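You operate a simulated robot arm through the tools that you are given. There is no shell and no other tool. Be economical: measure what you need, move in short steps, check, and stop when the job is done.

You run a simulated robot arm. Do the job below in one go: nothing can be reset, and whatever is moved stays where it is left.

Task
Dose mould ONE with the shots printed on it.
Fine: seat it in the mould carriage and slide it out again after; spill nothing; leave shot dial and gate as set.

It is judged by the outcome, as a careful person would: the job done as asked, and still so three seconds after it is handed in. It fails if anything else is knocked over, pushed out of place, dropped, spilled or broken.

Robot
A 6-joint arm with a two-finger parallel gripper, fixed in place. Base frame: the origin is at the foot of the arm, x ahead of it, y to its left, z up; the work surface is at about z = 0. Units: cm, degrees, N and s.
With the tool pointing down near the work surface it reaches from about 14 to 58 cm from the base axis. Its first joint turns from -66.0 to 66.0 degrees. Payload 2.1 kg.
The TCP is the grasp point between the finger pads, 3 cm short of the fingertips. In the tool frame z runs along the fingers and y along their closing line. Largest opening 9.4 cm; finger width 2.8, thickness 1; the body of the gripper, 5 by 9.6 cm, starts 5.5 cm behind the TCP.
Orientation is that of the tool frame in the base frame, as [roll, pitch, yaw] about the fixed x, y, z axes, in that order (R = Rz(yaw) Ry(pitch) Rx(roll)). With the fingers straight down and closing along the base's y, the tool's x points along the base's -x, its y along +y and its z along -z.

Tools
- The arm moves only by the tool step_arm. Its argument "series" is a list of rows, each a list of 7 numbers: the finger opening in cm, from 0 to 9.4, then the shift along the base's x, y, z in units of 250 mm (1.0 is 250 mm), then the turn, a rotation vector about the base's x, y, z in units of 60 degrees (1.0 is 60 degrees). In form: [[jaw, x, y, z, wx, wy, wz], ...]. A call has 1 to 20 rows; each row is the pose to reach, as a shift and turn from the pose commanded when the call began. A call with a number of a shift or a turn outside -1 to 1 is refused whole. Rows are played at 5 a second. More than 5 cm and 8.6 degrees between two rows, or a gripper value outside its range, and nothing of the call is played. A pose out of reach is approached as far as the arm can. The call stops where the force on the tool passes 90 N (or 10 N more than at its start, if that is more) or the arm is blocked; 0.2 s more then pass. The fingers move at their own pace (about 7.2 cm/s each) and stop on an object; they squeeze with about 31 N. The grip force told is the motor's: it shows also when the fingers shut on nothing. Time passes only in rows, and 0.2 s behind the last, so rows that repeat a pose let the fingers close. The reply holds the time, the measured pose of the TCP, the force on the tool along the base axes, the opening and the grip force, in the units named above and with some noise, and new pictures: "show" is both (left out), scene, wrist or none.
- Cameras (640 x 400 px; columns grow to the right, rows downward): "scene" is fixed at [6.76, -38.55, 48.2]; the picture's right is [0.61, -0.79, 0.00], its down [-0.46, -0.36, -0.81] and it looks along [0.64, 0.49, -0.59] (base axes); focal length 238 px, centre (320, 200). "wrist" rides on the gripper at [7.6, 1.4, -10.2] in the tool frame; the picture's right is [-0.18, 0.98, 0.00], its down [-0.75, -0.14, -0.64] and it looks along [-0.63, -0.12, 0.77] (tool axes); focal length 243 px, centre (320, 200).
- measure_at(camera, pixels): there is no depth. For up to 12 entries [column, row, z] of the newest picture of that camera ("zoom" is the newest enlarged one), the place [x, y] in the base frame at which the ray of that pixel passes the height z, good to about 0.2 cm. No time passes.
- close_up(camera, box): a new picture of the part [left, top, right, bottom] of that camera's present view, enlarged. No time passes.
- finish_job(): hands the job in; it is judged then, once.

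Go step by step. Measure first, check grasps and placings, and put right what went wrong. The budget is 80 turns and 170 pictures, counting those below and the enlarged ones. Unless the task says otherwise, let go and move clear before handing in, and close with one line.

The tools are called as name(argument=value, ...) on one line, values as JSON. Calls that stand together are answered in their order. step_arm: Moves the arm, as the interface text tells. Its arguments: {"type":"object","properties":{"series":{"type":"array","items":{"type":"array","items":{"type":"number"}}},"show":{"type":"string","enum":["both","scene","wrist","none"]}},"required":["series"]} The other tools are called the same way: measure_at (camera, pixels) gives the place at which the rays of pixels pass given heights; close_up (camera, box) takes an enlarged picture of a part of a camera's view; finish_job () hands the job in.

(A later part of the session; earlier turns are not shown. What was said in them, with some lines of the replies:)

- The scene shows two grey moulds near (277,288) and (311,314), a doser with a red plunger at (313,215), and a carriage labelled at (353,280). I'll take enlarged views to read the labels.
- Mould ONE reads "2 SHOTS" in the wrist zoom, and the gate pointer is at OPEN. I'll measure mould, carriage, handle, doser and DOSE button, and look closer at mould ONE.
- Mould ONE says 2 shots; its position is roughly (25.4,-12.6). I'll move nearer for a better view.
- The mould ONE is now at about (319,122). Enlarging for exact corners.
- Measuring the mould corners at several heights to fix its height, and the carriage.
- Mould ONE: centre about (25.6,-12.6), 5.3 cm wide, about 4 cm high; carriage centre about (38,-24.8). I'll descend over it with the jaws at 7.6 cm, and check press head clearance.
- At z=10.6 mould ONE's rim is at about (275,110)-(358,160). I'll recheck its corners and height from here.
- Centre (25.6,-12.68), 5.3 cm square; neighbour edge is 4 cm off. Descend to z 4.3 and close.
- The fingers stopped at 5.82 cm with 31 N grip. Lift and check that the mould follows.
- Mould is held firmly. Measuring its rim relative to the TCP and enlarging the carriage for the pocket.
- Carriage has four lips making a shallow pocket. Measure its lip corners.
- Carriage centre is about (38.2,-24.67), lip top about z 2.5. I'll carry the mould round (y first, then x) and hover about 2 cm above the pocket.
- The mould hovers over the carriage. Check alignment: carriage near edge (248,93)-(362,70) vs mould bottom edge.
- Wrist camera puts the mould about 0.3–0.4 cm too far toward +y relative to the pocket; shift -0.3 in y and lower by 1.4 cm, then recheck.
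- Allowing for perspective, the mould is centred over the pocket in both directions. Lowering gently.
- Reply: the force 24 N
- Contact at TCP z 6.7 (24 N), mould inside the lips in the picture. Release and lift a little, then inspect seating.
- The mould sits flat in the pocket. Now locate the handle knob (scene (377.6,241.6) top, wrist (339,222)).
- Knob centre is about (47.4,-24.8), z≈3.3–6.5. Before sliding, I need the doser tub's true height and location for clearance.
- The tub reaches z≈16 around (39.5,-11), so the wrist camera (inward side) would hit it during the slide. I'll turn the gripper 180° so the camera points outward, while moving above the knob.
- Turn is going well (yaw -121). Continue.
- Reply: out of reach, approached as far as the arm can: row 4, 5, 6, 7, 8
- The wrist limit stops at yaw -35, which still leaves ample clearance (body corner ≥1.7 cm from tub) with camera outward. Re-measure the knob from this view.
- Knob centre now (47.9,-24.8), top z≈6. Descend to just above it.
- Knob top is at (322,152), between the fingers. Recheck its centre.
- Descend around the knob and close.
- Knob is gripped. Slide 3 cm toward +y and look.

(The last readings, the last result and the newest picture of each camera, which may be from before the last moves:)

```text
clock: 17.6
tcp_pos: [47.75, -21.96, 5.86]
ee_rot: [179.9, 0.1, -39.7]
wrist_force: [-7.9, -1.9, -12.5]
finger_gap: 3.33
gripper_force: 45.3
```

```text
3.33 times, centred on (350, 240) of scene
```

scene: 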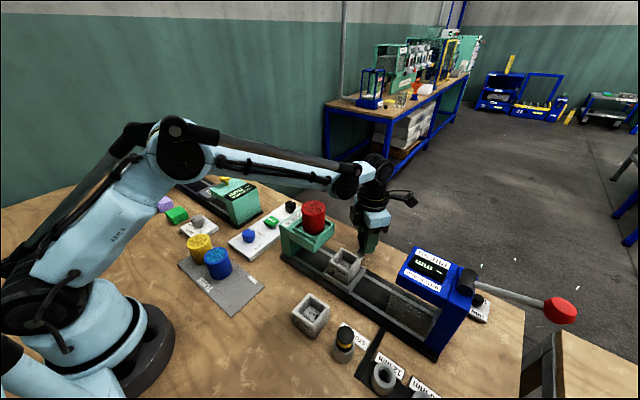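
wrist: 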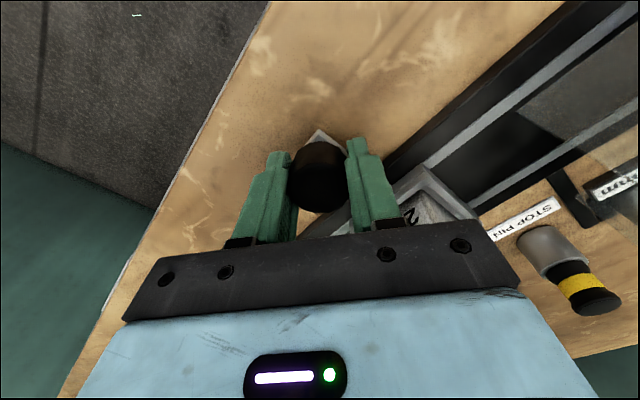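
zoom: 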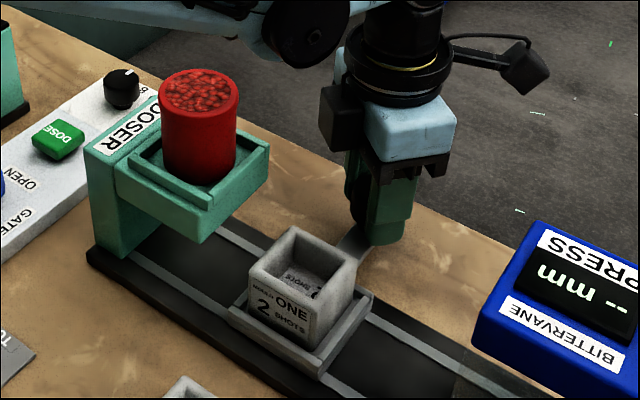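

The carriage follows with the mould stable. Continue 4.5 cm, then check mould top clearance under the doser head.

step_arm(series=[[2, 0, 0.03, -0.003, 0, 0, 0], [2, 0, 0.06, -0.003, 0, 0, 0], [2, 0, 0.09, -0.003, 0, 0, 0], [2, 0, 0.12, -0.003, 0, 0, 0], [2, 0, 0.15, -0.003, 0, 0, 0], [2, 0, 0.18, -0.003, 0, 0, 0]], show="scene")

close_up(camera="scene", box=[270, 180, 390, 280])

```text
clock: 19.0
tcp_pos: [47.77, -17.47, 5.85]
ee_rot: [180.0, 0.1, -39.6]
wrist_force: [-12.1, -1.1, 12.0]
finger_gap: 3.32
gripper_force: 45.2
```

scene: 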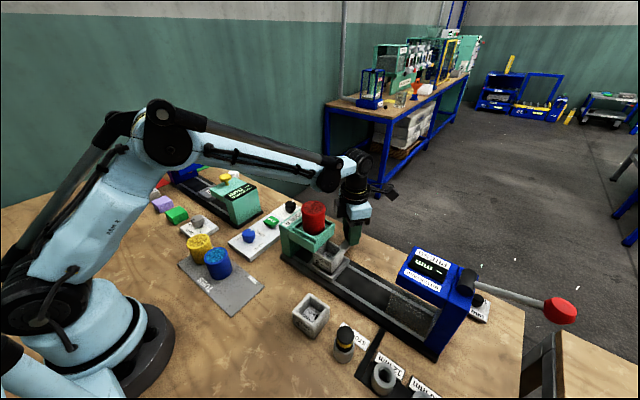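

```text
4.00 times, centred on (330, 230) of scene
```

zoom: 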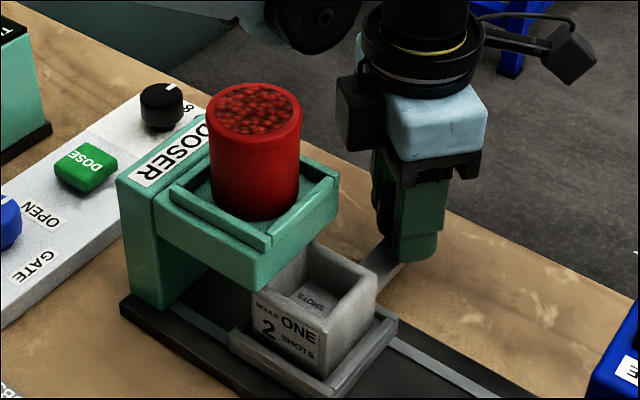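

No contact yet; mould goes under the head. Continue 3 cm in small rows.

step_arm(series=[[2, 0, 0.02, 0.001, 0, 0, 0], [2, 0, 0.04, 0.001, 0, 0, 0], [2, 0, 0.06, 0.001, 0, 0, 0], [2, 0, 0.08, 0.001, 0, 0, 0], [2, 0, 0.1, 0.001, 0, 0, 0], [2, 0, 0.12, 0.001, 0, 0, 0]], show="scene")

close_up(camera="scene", box=[270, 180, 390, 280])

```text
clock: 20.4
tcp_pos: [47.9, -14.45, 5.84]
ee_rot: [179.9, 0.0, -39.6]
wrist_force: [-13.4, -1.3, 20.4]
finger_gap: 3.33
gripper_force: 45.2
```

scene: 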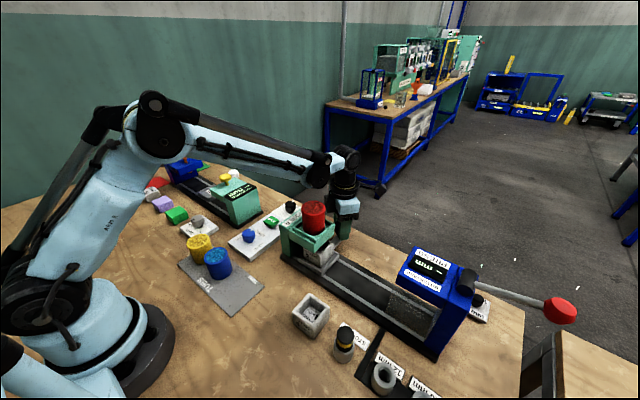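

```text
4.00 times, centred on (330, 230) of scene
```

zoom: 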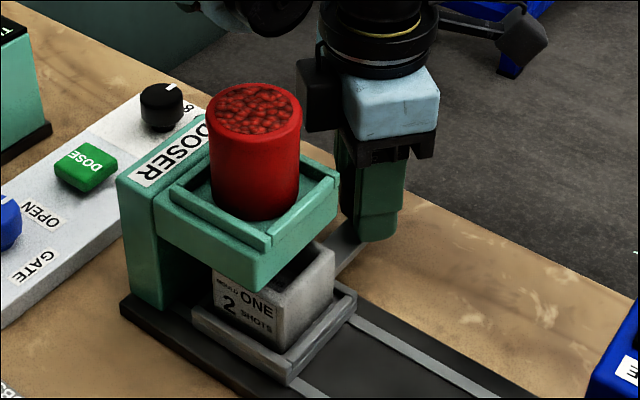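

Clear under the head. A dark box on the gripper's back side (zoom (318,95)) points towards the tub; check its position before going on.

measure_at(camera="scene", pixels=[[324.3, 211.3, 11], [324.3, 211.3, 12.5], [324.3, 211.3, 14], [335, 212.5, 11], [335, 212.5, 12.5], [325, 204, 15], [325, 204, 13], [302.5, 204, 15.5], [325, 204, 15.5]])

close_up(camera="scene", box=[300, 170, 370, 230])

```text
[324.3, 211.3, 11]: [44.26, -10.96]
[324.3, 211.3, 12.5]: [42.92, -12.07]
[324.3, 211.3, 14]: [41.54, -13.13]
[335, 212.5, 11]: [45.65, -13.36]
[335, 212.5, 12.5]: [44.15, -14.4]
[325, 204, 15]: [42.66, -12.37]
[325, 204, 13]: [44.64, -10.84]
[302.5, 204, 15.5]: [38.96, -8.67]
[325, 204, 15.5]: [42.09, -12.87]
```

```text
6.67 times, centred on (335, 200) of scene
```

zoom: 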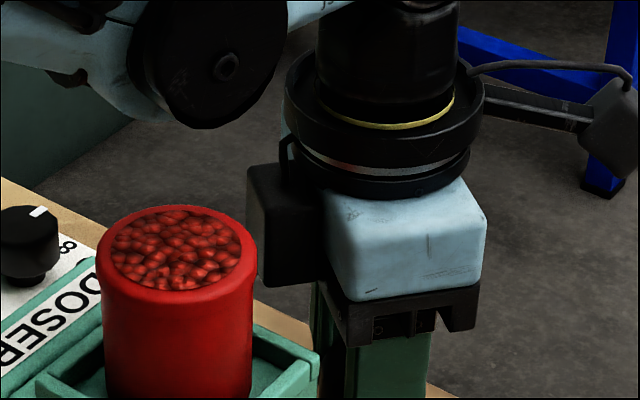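

The box behind the gripper leaves only about 0.8 cm to the tub. I'll regrip the knob about 0.9 cm further out along the finger width for margin.

step_arm(series=[[5, 0, 0, 0, 0, 0, 0], [5, 0, 0, 0, 0, 0, 0], [5, 0.0277, -0.023, 0.004, 0, 0, 0], [2, 0.0277, -0.023, 0.004, 0, 0, 0], [2, 0.0277, -0.023, 0.004, 0, 0, 0], [2, 0.0277, -0.023, 0.004, 0, 0, 0]])

close_up(camera="scene", box=[270, 180, 390, 280])

```text
clock: 21.8
tcp_pos: [48.55, -15.07, 5.99]
ee_rot: [179.9, 0.0, -39.7]
wrist_force: [2.4, 0.2, -4.6]
finger_gap: 3.7
gripper_force: 45.3
```

scene: 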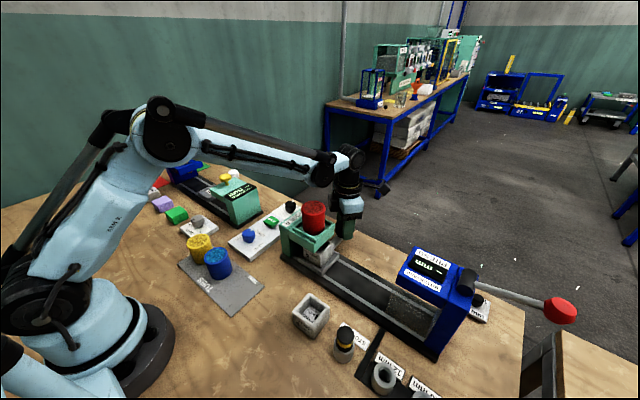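
wrist: 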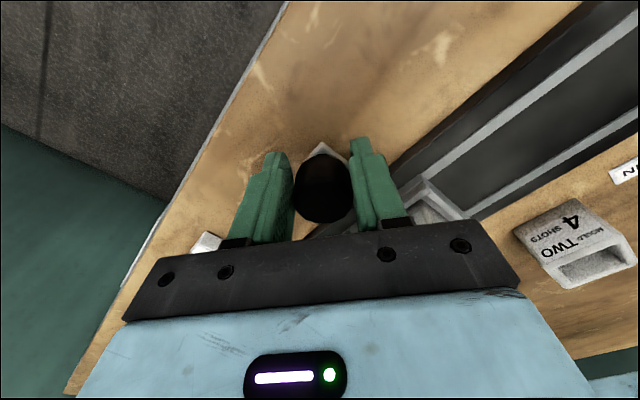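

```text
4.00 times, centred on (330, 230) of scene
```

zoom: 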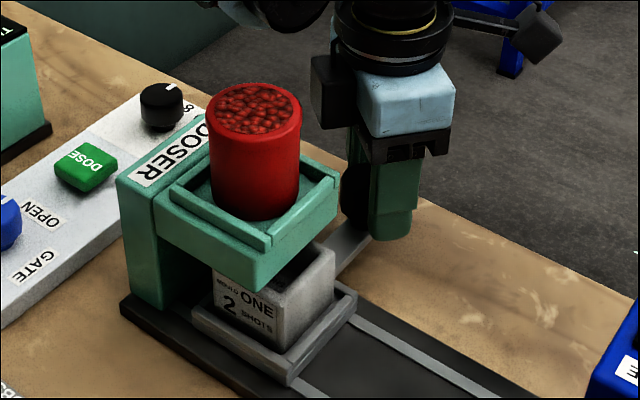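

Regripped at 3.7 cm. Slide on 3 cm slowly.

step_arm(series=[[2, 0, 0.02, 0, 0, 0, 0], [2, 0, 0.04, 0, 0, 0, 0], [2, 0, 0.06, 0, 0, 0, 0], [2, 0, 0.08, 0, 0, 0, 0], [2, 0, 0.1, 0, 0, 0, 0], [2, 0, 0.12, 0, 0, 0, 0]], show="scene")

close_up(camera="scene", box=[270, 180, 390, 280])

```text
clock: 23.2
tcp_pos: [47.96, -13.09, 6.06]
ee_rot: [178.5, 0.0, -40.6]
wrist_force: [-42.7, -51.0, 4.5]
finger_gap: 3.36
gripper_force: 45.0
```

scene: 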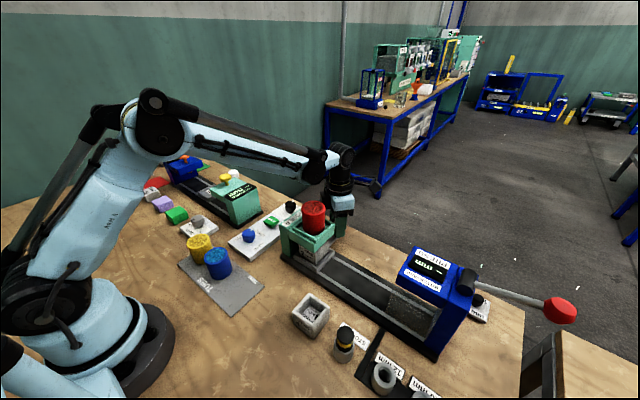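

```text
4.00 times, centred on (330, 230) of scene
```

zoom: 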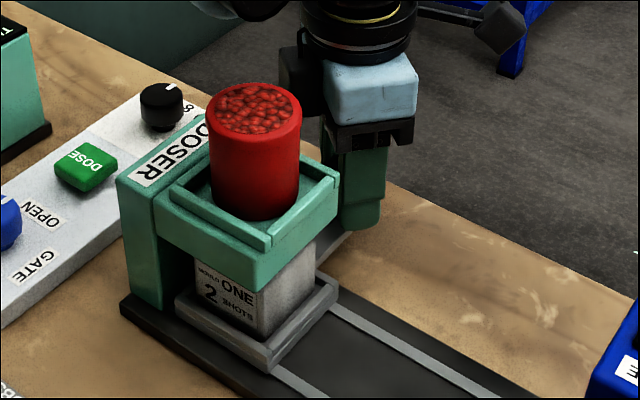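

A y force of 51 N suggests the end stop (or something touching). Measure where carriage and head are now.

measure_at(camera="scene", pixels=[[317, 269, 2.5], [294, 254.5, 2.5], [334, 250, 2.5], [315.5, 262.5, 2.8], [315.5, 252, 6.8], [289, 238, 6.8], [334.5, 226, 6.8], [295, 232, 10], [280.5, 224, 10]])

close_up(camera="scene", box=[280, 210, 350, 280])

close_up(camera="scene", box=[300, 170, 370, 240])

```text
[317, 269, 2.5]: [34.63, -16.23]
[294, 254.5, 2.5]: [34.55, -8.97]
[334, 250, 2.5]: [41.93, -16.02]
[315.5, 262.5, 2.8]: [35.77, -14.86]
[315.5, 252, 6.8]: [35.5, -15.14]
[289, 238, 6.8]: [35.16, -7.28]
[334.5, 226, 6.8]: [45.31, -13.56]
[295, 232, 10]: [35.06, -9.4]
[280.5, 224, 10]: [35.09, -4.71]
```

```text
5.71 times, centred on (315, 245) of scene
```

zoom: 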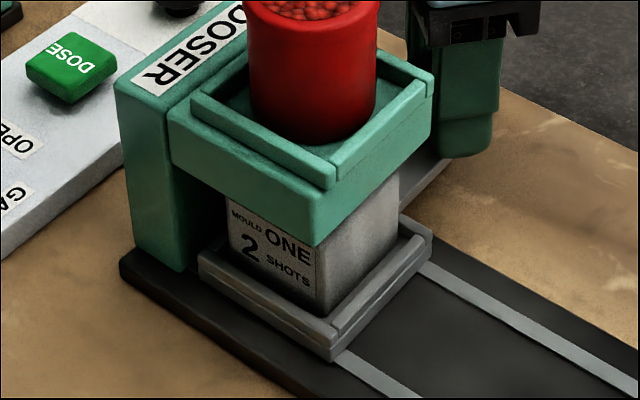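

```text
5.71 times, centred on (335, 205) of scene
```

zoom: 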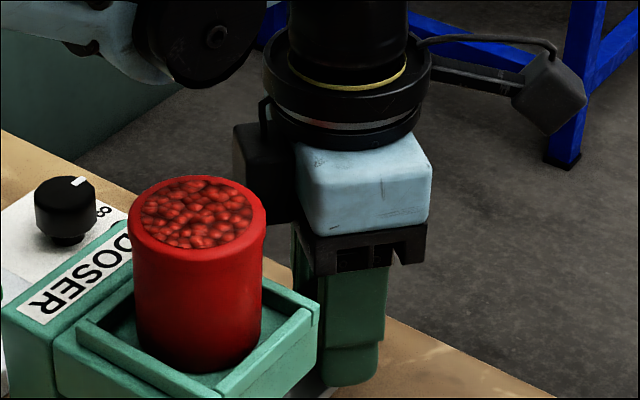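

Carriage leading edge (y≈-9.0) is up against the doser column — the end stop. Ease off the push while opening, then rise.

step_arm(series=[[3, -0.01, -0.03, 0, 0, 0, 0], [5.5, -0.005, -0.036, 0, 0, 0, 0], [6, 0, -0.036, 0, 0, 0, 0], [6, 0.01, -0.036, 0.06, 0, 0, 0], [6, 0.03, -0.036, 0.18, 0, 0, 0]])

close_up(camera="scene", box=[280, 190, 380, 280])

measure_at(camera="scene", pixels=[[290.5, 257.3, 1], [294, 254.5, 2.5], [317, 269, 2.5]])

```text
clock: 24.4
tcp_pos: [49.28, -12.98, 10.47]
ee_rot: [179.8, -0.1, -39.7]
wrist_force: [-0.3, 0.1, -0.1]
finger_gap: 6.01
gripper_force: 0.2
```

scene: 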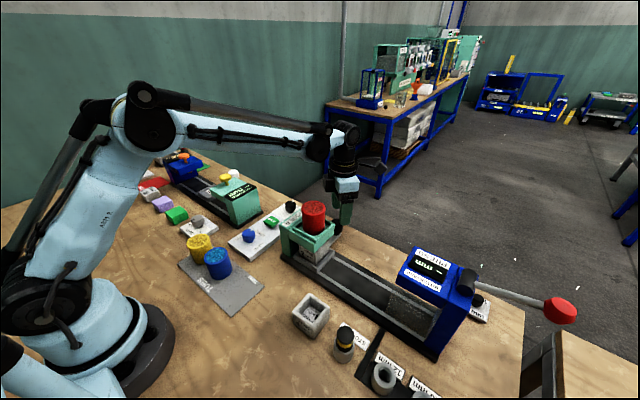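
wrist: 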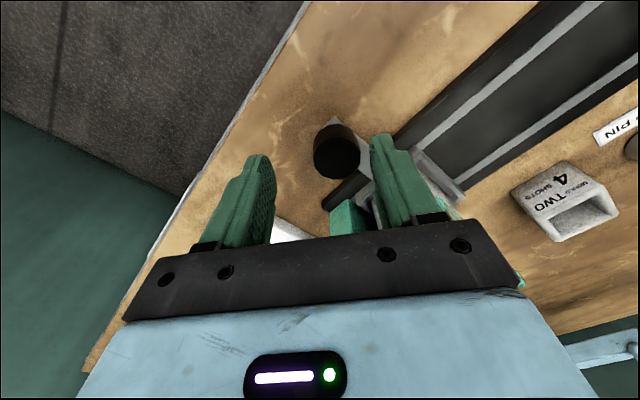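

```text
4.44 times, centred on (330, 235) of scene
```

zoom: 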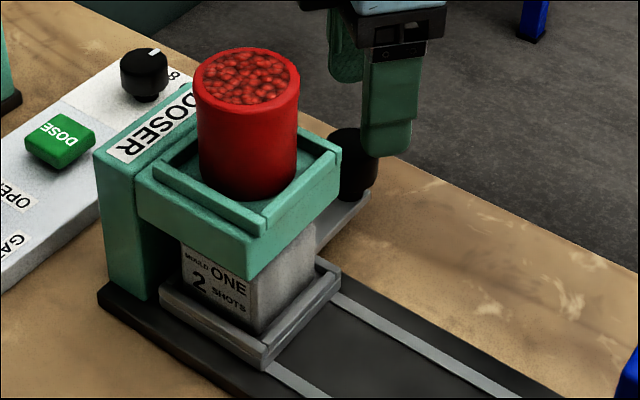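

```text
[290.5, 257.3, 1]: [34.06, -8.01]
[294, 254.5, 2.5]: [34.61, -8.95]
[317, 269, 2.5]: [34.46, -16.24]
```

Check the tub's base centre (outlet) versus mould centre.

measure_at(camera="scene", pixels=[[313.6, 228.3, 9], [313.6, 228.3, 9.5], [313.6, 228.3, 10], [334, 223.5, 10.5], [316.5, 242.5, 10.5], [290, 231, 9.8], [313.5, 207, 16]])

measure_at(camera="wrist", pixels=[[337, 158, 6], [460, 198, 2.5], [346, 215, 10]])

```text
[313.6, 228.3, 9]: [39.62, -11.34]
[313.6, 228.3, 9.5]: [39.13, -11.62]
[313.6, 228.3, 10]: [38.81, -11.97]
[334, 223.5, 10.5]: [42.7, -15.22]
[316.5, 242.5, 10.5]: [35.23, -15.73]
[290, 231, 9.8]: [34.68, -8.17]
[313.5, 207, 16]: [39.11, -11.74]
```

```text
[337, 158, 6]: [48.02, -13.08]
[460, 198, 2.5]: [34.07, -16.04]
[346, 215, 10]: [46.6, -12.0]
```

Outlet (≈(38.9,-11.8)) lies over the mould (≈(38.2,-12.7)), carriage at its stop. Now go above the DOSE button (≈(39.5,4.2), top z≈3.2) with closed fingers.

step_arm(series=[[6, 0.02, 0, 0.14, 0, 0, 0], [2, 0.02, 0.02, 0.28, 0, 0, 0], [0, 0.02, 0.18, 0.34, 0, 0, 0], [0, 0.02, 0.36, 0.36, 0, 0, 0], [0, -0.05, 0.5, 0.36, 0, 0, 0], [0, -0.18, 0.62, 0.36, 0, 0, 0], [0, -0.32, 0.688, 0.3, 0, 0, 0], [0, -0.392, 0.688, 0.18, 0, 0, 0], [0, -0.392, 0.688, 0.18, 0, 0, 0]])

```text
clock: 26.4
tcp_pos: [39.41, 4.39, 15.09]
ee_rot: [179.8, 0.0, -39.8]
wrist_force: [-0.5, 0.5, 0.2]
finger_gap: 0.0
gripper_force: 30.7
```

scene: 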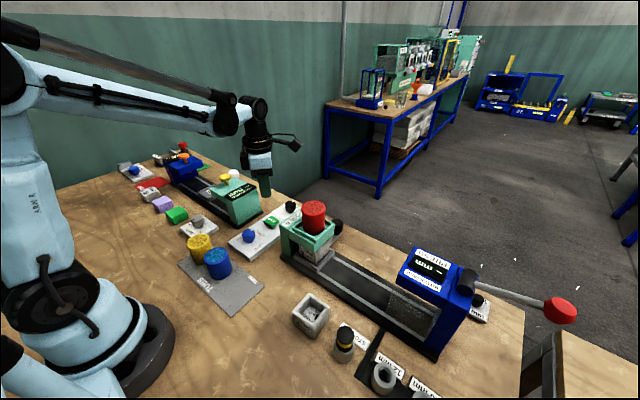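
wrist: 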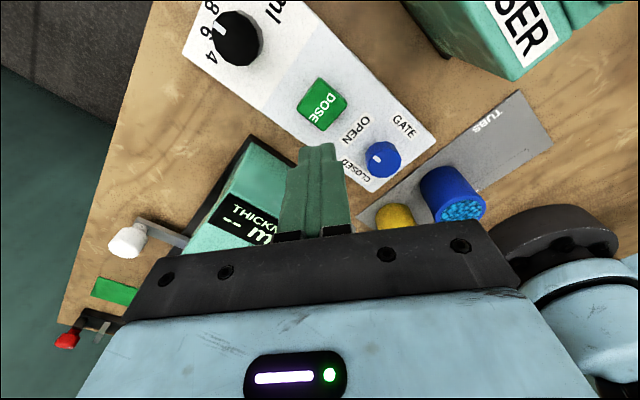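

Looking at the button and gate from here.

close_up(camera="wrist", box=[200, 0, 440, 200])

measure_at(camera="wrist", pixels=[[322, 103, 2.5], [322, 103, 3], [322, 103, 3.5], [298, 112, 3], [321, 78, 3], [347, 96, 3], [325, 128, 3]])

measure_at(camera="scene", pixels=[[271.5, 221.5, 2.5], [271.5, 221.5, 3], [271.5, 221.5, 3.5]])

close_up(camera="scene", box=[230, 180, 330, 260])

```text
2.00 times, centred on (320, 100) of wrist
```

zoom: 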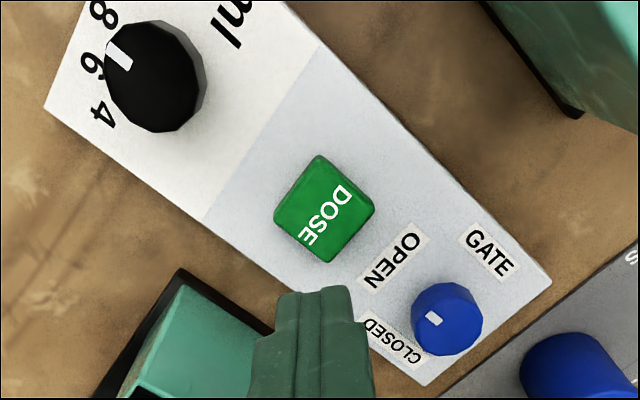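

```text
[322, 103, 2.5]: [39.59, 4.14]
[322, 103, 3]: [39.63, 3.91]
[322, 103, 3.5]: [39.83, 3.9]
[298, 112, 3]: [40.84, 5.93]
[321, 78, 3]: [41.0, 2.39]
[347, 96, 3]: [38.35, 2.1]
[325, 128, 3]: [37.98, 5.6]
```

```text
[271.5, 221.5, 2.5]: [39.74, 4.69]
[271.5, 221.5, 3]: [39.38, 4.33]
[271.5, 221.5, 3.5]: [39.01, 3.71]
```

```text
5.00 times, centred on (280, 220) of scene
```

zoom: 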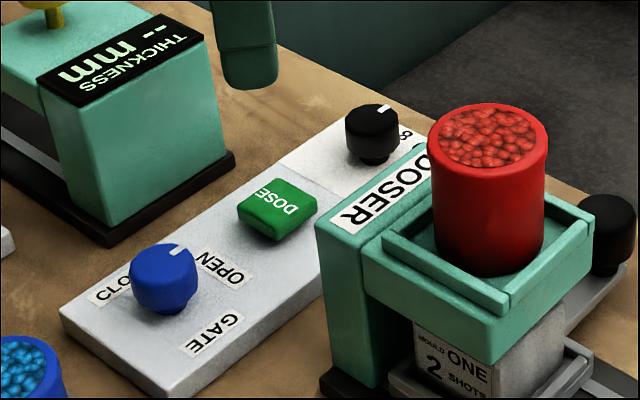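

Gate pointer faces OPEN; button centre (39.55,4.1), top about z 3. Descend to just above it.

step_arm(series=[[0, 0.003, -0.007, -0.15, 0, 0, 0], [0, 0.003, -0.007, -0.28, 0, 0, 0], [0, 0.003, -0.007, -0.332, 0, 0, 0], [0, 0.003, -0.007, -0.332, 0, 0, 0]])

close_up(camera="scene", box=[230, 180, 330, 260])

```text
clock: 27.4
tcp_pos: [39.65, 4.2, 6.63]
ee_rot: [179.9, 0.0, -39.7]
wrist_force: [1.3, -0.2, 0.1]
finger_gap: 0.0
gripper_force: 30.7
```

scene: 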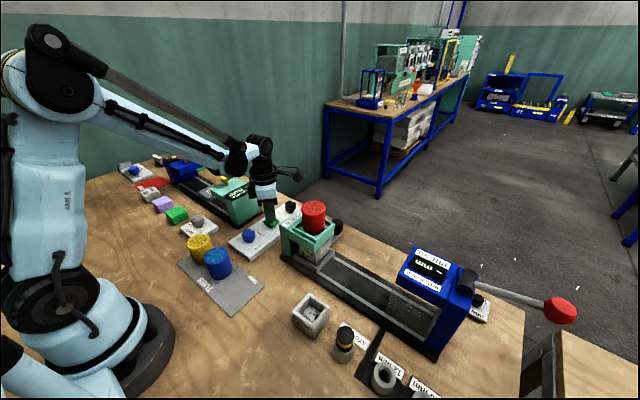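
wrist: 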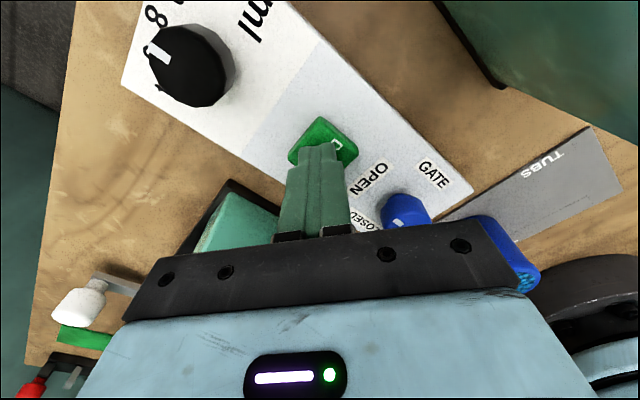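

```text
5.00 times, centred on (280, 220) of scene
```

zoom: 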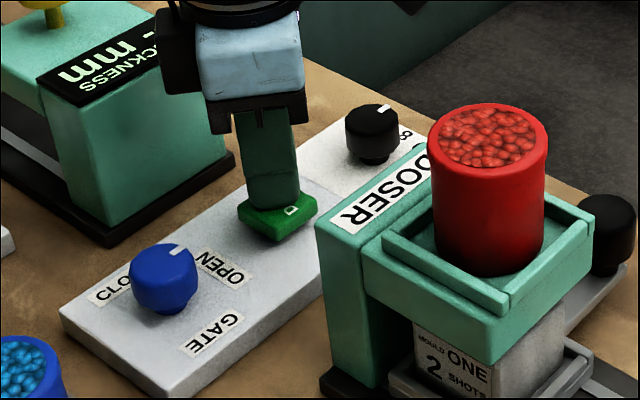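

Fingers are right above the button. Press down 0.8 cm and read the force.

step_arm(series=[[0, 0, 0, -0.012, 0, 0, 0], [0, 0, 0, -0.024, 0, 0, 0], [0, 0, 0, -0.032, 0, 0, 0]], show="scene")

close_up(camera="scene", box=[250, 190, 350, 280])

```text
clock: 28.2
tcp_pos: [39.59, 4.11, 5.84]
ee_rot: [179.9, 0.1, -39.7]
wrist_force: [-2.0, 3.5, 21.0]
finger_gap: 0.0
gripper_force: 31.0
```

scene: 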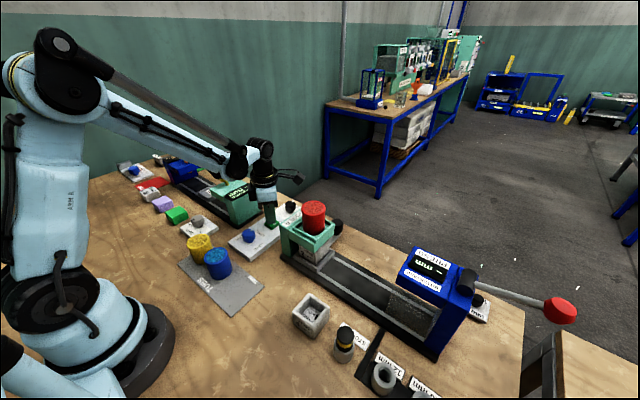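

```text
4.44 times, centred on (300, 235) of scene
```

zoom: 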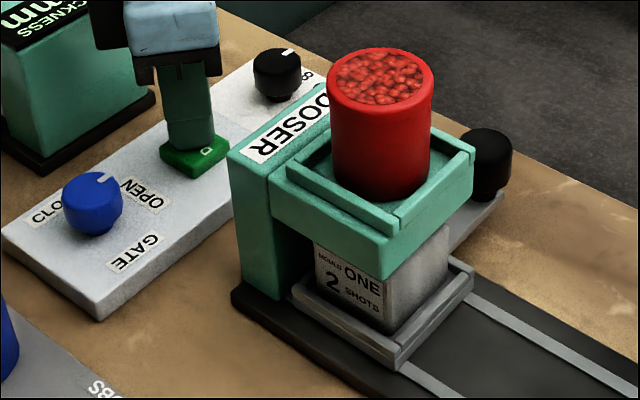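

21 N on the button; press 0.15 cm deeper to see whether it is at its bottom.

step_arm(series=[[0, 0, 0, -0.006, 0, 0, 0], [0, 0, 0, -0.006, 0, 0, 0]], show="scene")

close_up(camera="scene", box=[250, 190, 350, 280])

```text
clock: 28.8
tcp_pos: [39.61, 4.1, 5.63]
ee_rot: [179.9, 0.0, -39.7]
wrist_force: [-2.4, 6.3, 34.5]
finger_gap: 0.0
gripper_force: 31.4
```

scene: 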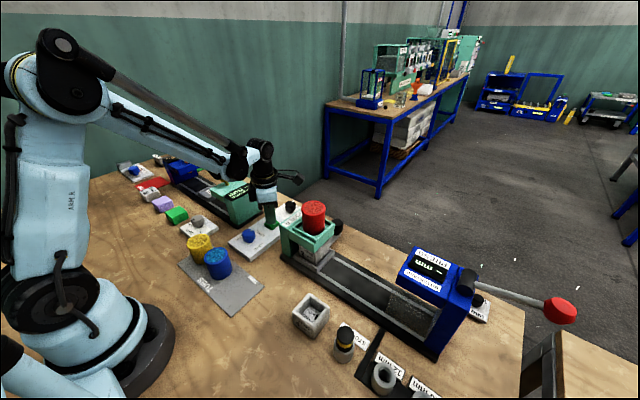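

```text
4.44 times, centred on (300, 235) of scene
```

zoom: 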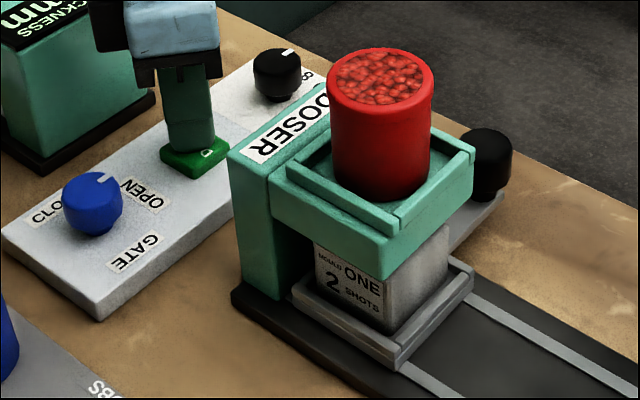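

The button is visibly depressed. Release it fully and look for any change.

step_arm(series=[[0, 0, 0, 0.03, 0, 0, 0], [0, 0, 0, 0.06, 0, 0, 0], [0, 0, 0, 0.06, 0, 0, 0], [0, 0, 0, 0.06, 0, 0, 0]])

close_up(camera="scene", box=[250, 190, 350, 280])

```text
clock: 29.8
tcp_pos: [39.58, 4.1, 7.16]
ee_rot: [179.9, 0.0, -39.7]
wrist_force: [0.6, 0.1, 0.5]
finger_gap: 0.0
gripper_force: 31.6
```

scene: 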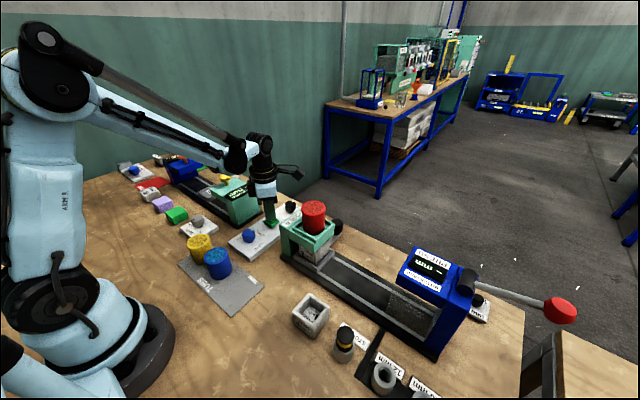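
wrist: 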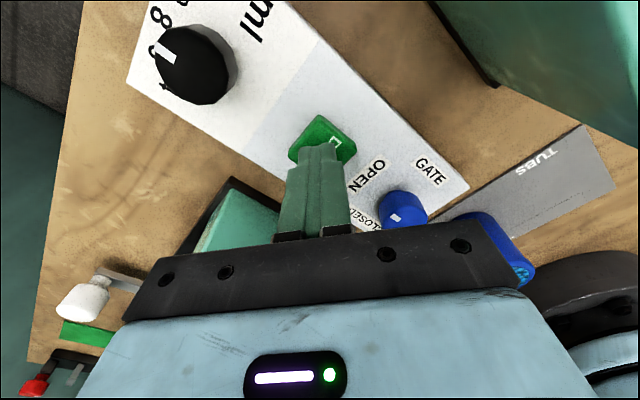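

```text
4.44 times, centred on (300, 235) of scene
```

zoom: 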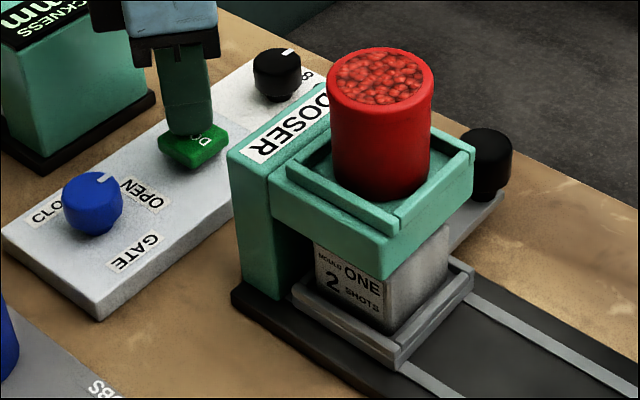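

Take the same tub close-up as before to compare level.

close_up(camera="scene", box=[300, 170, 370, 230])

```text
6.67 times, centred on (335, 200) of scene
```

zoom: 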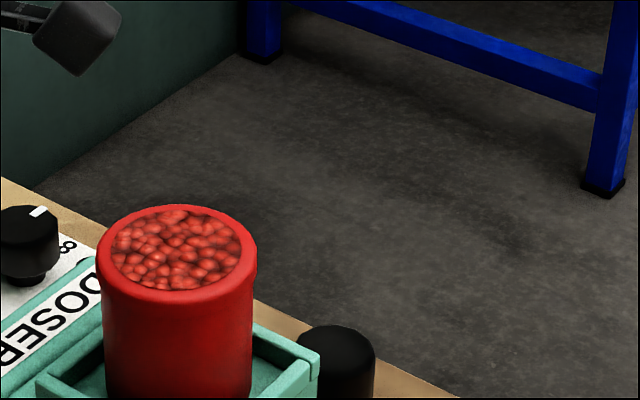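

No clear difference seen, but the button moved and returned. Second press with the same depth, then release.

step_arm(series=[[0, 0, 0, -0.022, 0, 0, 0], [0, 0, 0, -0.034, 0, 0, 0], [0, 0, 0, -0.046, 0, 0, 0], [0, 0, 0, -0.054, 0, 0, 0], [0, 0, 0, -0.06, 0, 0, 0], [0, 0, 0, -0.06, 0, 0, 0]], show="scene")

step_arm(series=[[0, 0, 0, 0.03, 0, 0, 0], [0, 0, 0, 0.06, 0, 0, 0], [0, 0, 0, 0.06, 0, 0, 0], [0, 0, 0, 0.2, 0, 0, 0], [0, 0, 0, 0.36, 0, 0, 0]], show="scene")

close_up(camera="scene", box=[300, 170, 370, 230])

```text
clock: 31.2
tcp_pos: [39.63, 4.08, 5.75]
ee_rot: [179.8, 0.0, -39.7]
wrist_force: [-3.1, -0.2, 36.2]
finger_gap: 0.01
gripper_force: 30.7
```

scene: 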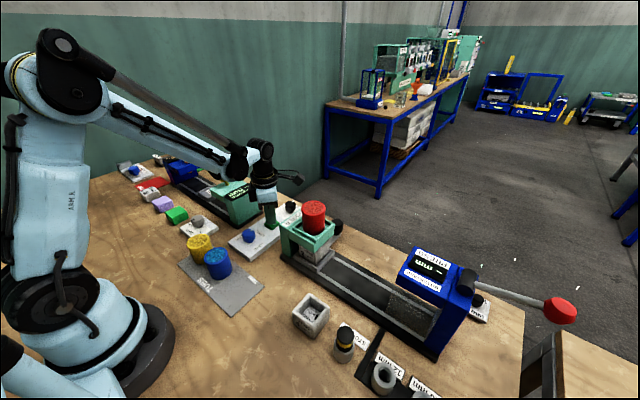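

```text
clock: 32.4
tcp_pos: [39.52, 4.13, 14.68]
ee_rot: [179.8, 0.0, -39.6]
wrist_force: [-0.5, -0.2, 0.4]
finger_gap: 0.0
gripper_force: 30.9
```

scene: 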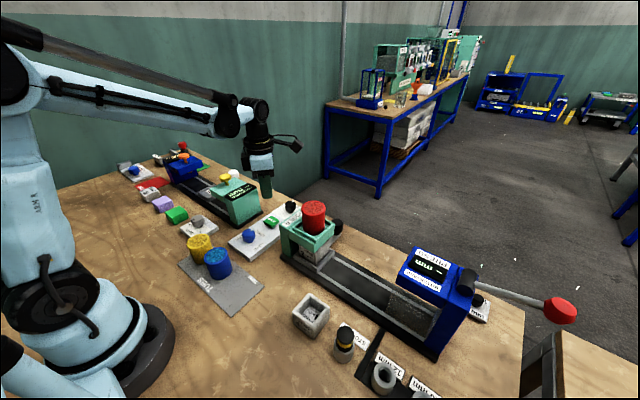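

```text
6.67 times, centred on (335, 200) of scene
```

zoom: 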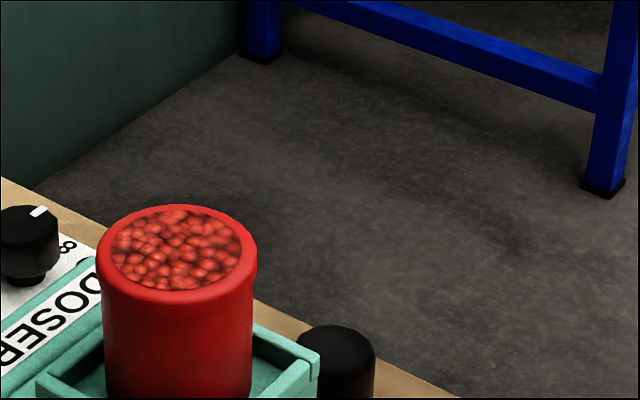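

Pressed twice (36 N each). Now return above the knob by the outer path, jaws open.

step_arm(series=[[0, 0.06, -0.02, 0.14, 0, 0, 0], [0, 0.2, -0.08, 0.2, 0, 0, 0], [2, 0.33, -0.18, 0.2, 0, 0, 0], [6.4, 0.387, -0.34, 0.2, 0, 0, 0], [6.4, 0.387, -0.52, 0.2, 0, 0, 0], [6.4, 0.387, -0.69, 0.16, 0, 0, 0], [6.4, 0.375, -0.709, 0, 0, 0, 0], [6.4, 0.365, -0.709, -0.17, 0, 0, 0], [6.4, 0.365, -0.709, -0.17, 0, 0, 0]])

```text
clock: 34.4
tcp_pos: [48.75, -13.75, 10.42]
ee_rot: [180.0, -0.1, -39.7]
wrist_force: [0.5, 1.1, 0.7]
finger_gap: 6.39
gripper_force: 0.2
```

scene: 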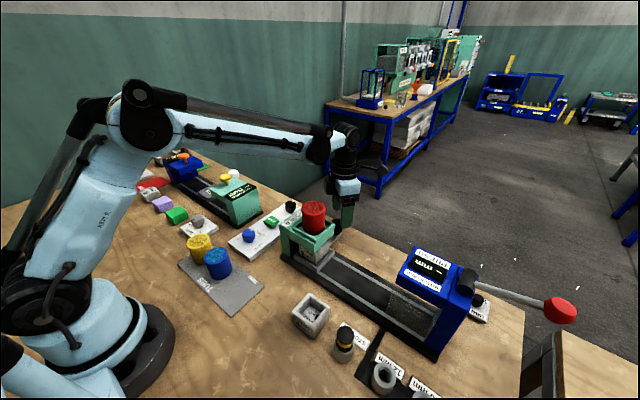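
wrist: 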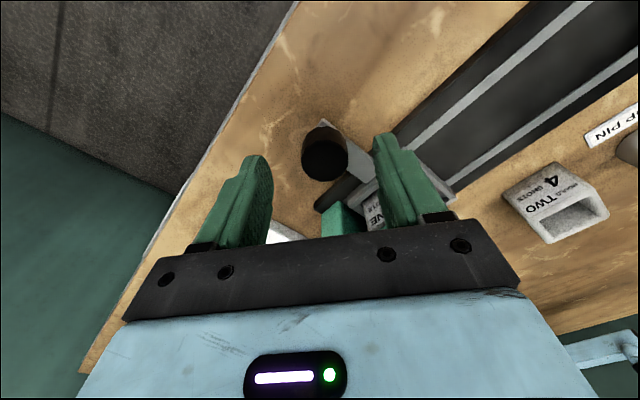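

Knob is centred between the fingers at (325,158). Descend and grip.

step_arm(series=[[6.4, 0, 0, -0.09, 0, 0, 0], [6.4, 0, 0, -0.174, 0, 0, 0], [2, 0, 0, -0.174, 0, 0, 0], [2, 0, 0, -0.174, 0, 0, 0], [2, 0, 0, -0.174, 0, 0, 0]], show="wrist")

```text
clock: 35.6
tcp_pos: [48.54, -13.67, 5.95]
ee_rot: [179.8, 0.0, -39.7]
wrist_force: [-10.0, -8.0, -4.3]
finger_gap: 3.71
gripper_force: 44.8
```

wrist: 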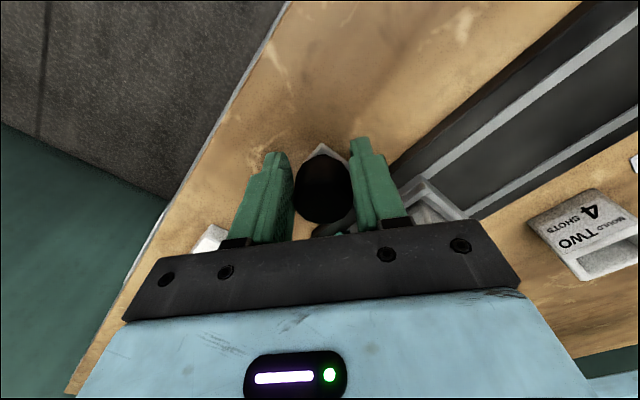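

Gripped. Slide out smoothly toward -y, first about 6 cm in gentle rows.

step_arm(series=[[2, 0, -0.01, 0.001, 0, 0, 0], [2, 0, -0.03, 0.001, 0, 0, 0], [2, 0, -0.055, 0.001, 0, 0, 0], [2, 0, -0.08, 0.001, 0, 0, 0], [2, 0, -0.105, 0.001, 0, 0, 0], [2, 0, -0.13, 0.001, 0, 0, 0], [2, 0, -0.155, 0.001, 0, 0, 0], [2, 0, -0.18, 0.001, 0, 0, 0], [2, 0, -0.205, 0.001, 0, 0, 0], [2, 0, -0.23, 0.001, 0, 0, 0], [2, 0, -0.24, 0.001, 0, 0, 0]], show="scene")

close_up(camera="scene", box=[290, 210, 390, 290])

```text
clock: 38.0
tcp_pos: [48.61, -19.55, 6.05]
ee_rot: [179.8, 0.1, -39.7]
wrist_force: [-18.3, 0.0, -19.6]
finger_gap: 3.69
gripper_force: 44.6
```

scene: 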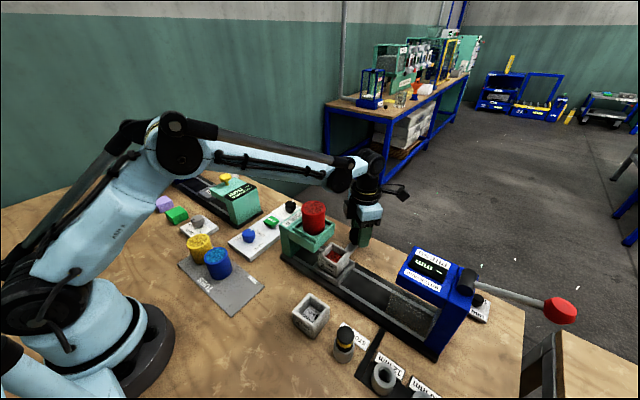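

```text
5.00 times, centred on (340, 250) of scene
```

zoom: 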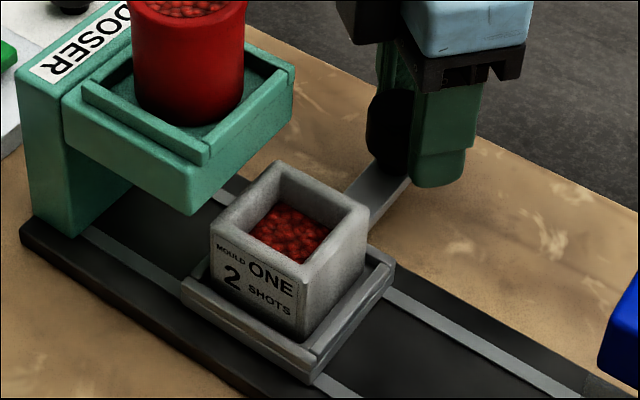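

Red material is in the mould, nothing spilled. Slide the rest of the way to the original place (about 5.6 cm).

step_arm(series=[[2, 0, -0.015, -0.003, 0, 0, 0], [2, 0, -0.04, -0.003, 0, 0, 0], [2, 0, -0.065, -0.003, 0, 0, 0], [2, 0, -0.09, -0.003, 0, 0, 0], [2, 0, -0.115, -0.003, 0, 0, 0], [2, 0, -0.14, -0.003, 0, 0, 0], [2, 0, -0.165, -0.003, 0, 0, 0], [2, 0, -0.19, -0.003, 0, 0, 0], [2, 0, -0.215, -0.003, 0, 0, 0], [2, 0, -0.225, -0.003, 0, 0, 0], [2, 0, -0.228, -0.003, 0, 0, 0]], show="scene")

close_up(camera="scene", box=[320, 230, 400, 310])

measure_at(camera="scene", pixels=[[350.4, 260, 2.5], [362.6, 297, 2.5]])

```text
clock: 40.4
tcp_pos: [48.64, -25.34, 6.07]
ee_rot: [179.8, 0.1, -39.8]
wrist_force: [-14.6, -0.7, 30.4]
finger_gap: 3.71
gripper_force: 44.9
```

scene: 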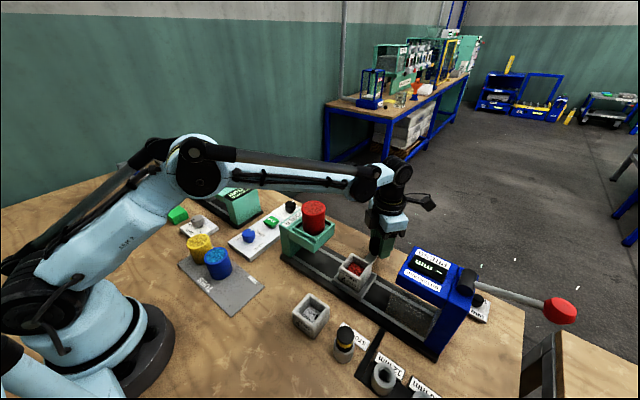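

```text
5.00 times, centred on (360, 270) of scene
```

zoom: 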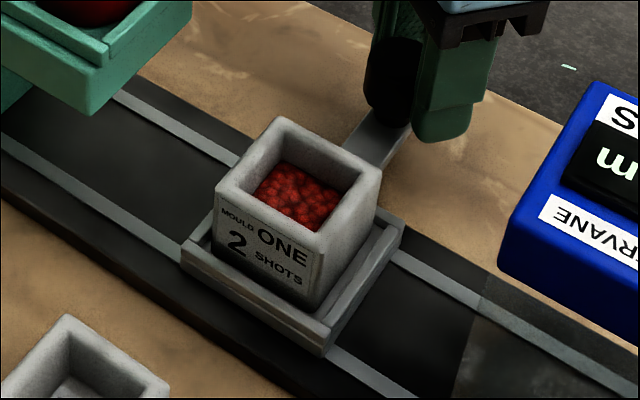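

```text
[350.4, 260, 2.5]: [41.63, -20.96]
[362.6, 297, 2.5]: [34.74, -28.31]
```

Almost home; about 0.3 cm short of the original spot. Pull that much, ease the vertical load, release and rise.

step_arm(series=[[2, 0, -0.006, 0.003, 0, 0, 0], [2, 0, -0.012, 0.003, 0, 0, 0], [2, 0, -0.012, 0.003, 0, 0, 0], [5, 0, -0.012, 0.003, 0, 0, 0], [6.4, 0, -0.012, 0.003, 0, 0, 0], [6.4, 0, -0.012, 0.1, 0, 0, 0], [6.4, 0, -0.012, 0.25, 0, 0, 0], [6.4, 0, -0.012, 0.4, 0, 0, 0], [6.4, 0.02, -0.012, 0.5, 0, 0, 0]])

close_up(camera="scene", box=[320, 230, 400, 310])

close_up(camera="wrist", box=[260, 40, 480, 200])

```text
clock: 42.4
tcp_pos: [49.12, -25.67, 18.6]
ee_rot: [179.9, 0.1, -39.7]
wrist_force: [-0.1, 0.6, 0.8]
finger_gap: 6.43
gripper_force: 0.2
```

scene: 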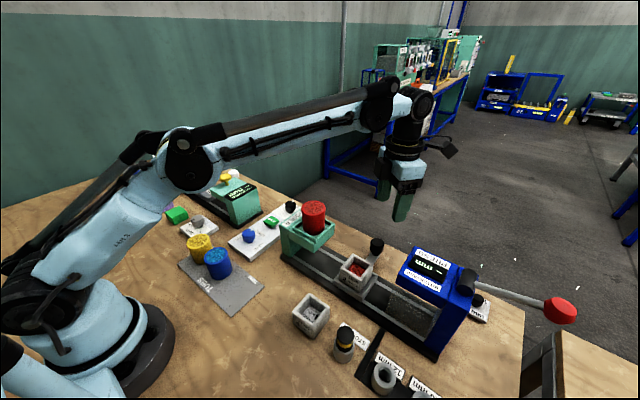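
wrist: 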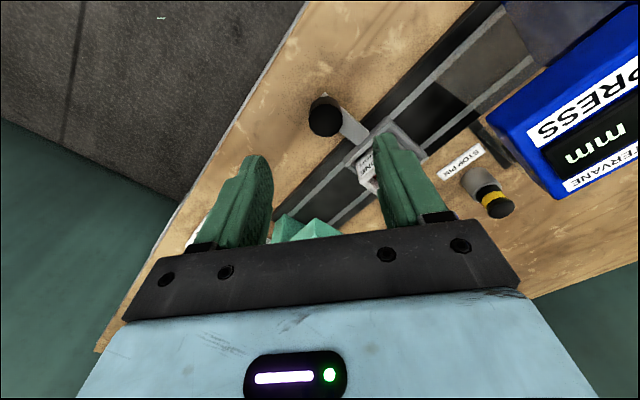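

```text
5.00 times, centred on (360, 270) of scene
```

zoom: 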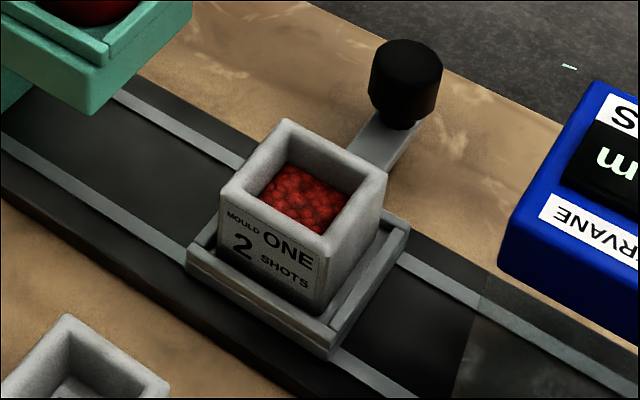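

```text
2.50 times, centred on (370, 120) of wrist
```

zoom: 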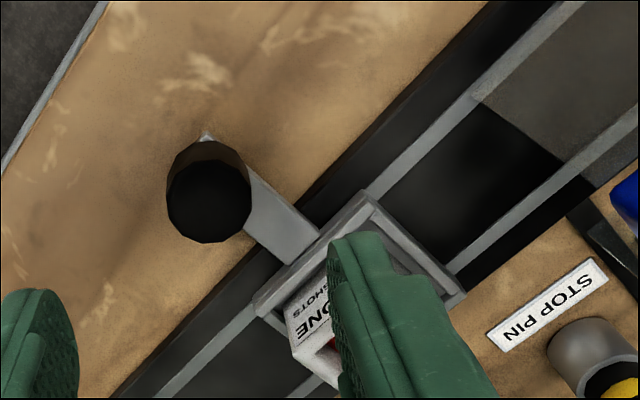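

The carriage is back at its original place, with mould ONE seated flat. The fill is about 1.1 cm deep, which fits two shots at the set dial. I see no spill, and the gripper is clear, so I'm handing in.

finish_job()

```text
The job is handed in.
```

Mould ONE got the 2 shots printed on it: I seated it in the carriage, slid it under the doser, pressed DOSE twice, and slid it back out to where the carriage started. Its fill depth fits two shots. I saw no spill, and I left the shot dial and gate as they were set.
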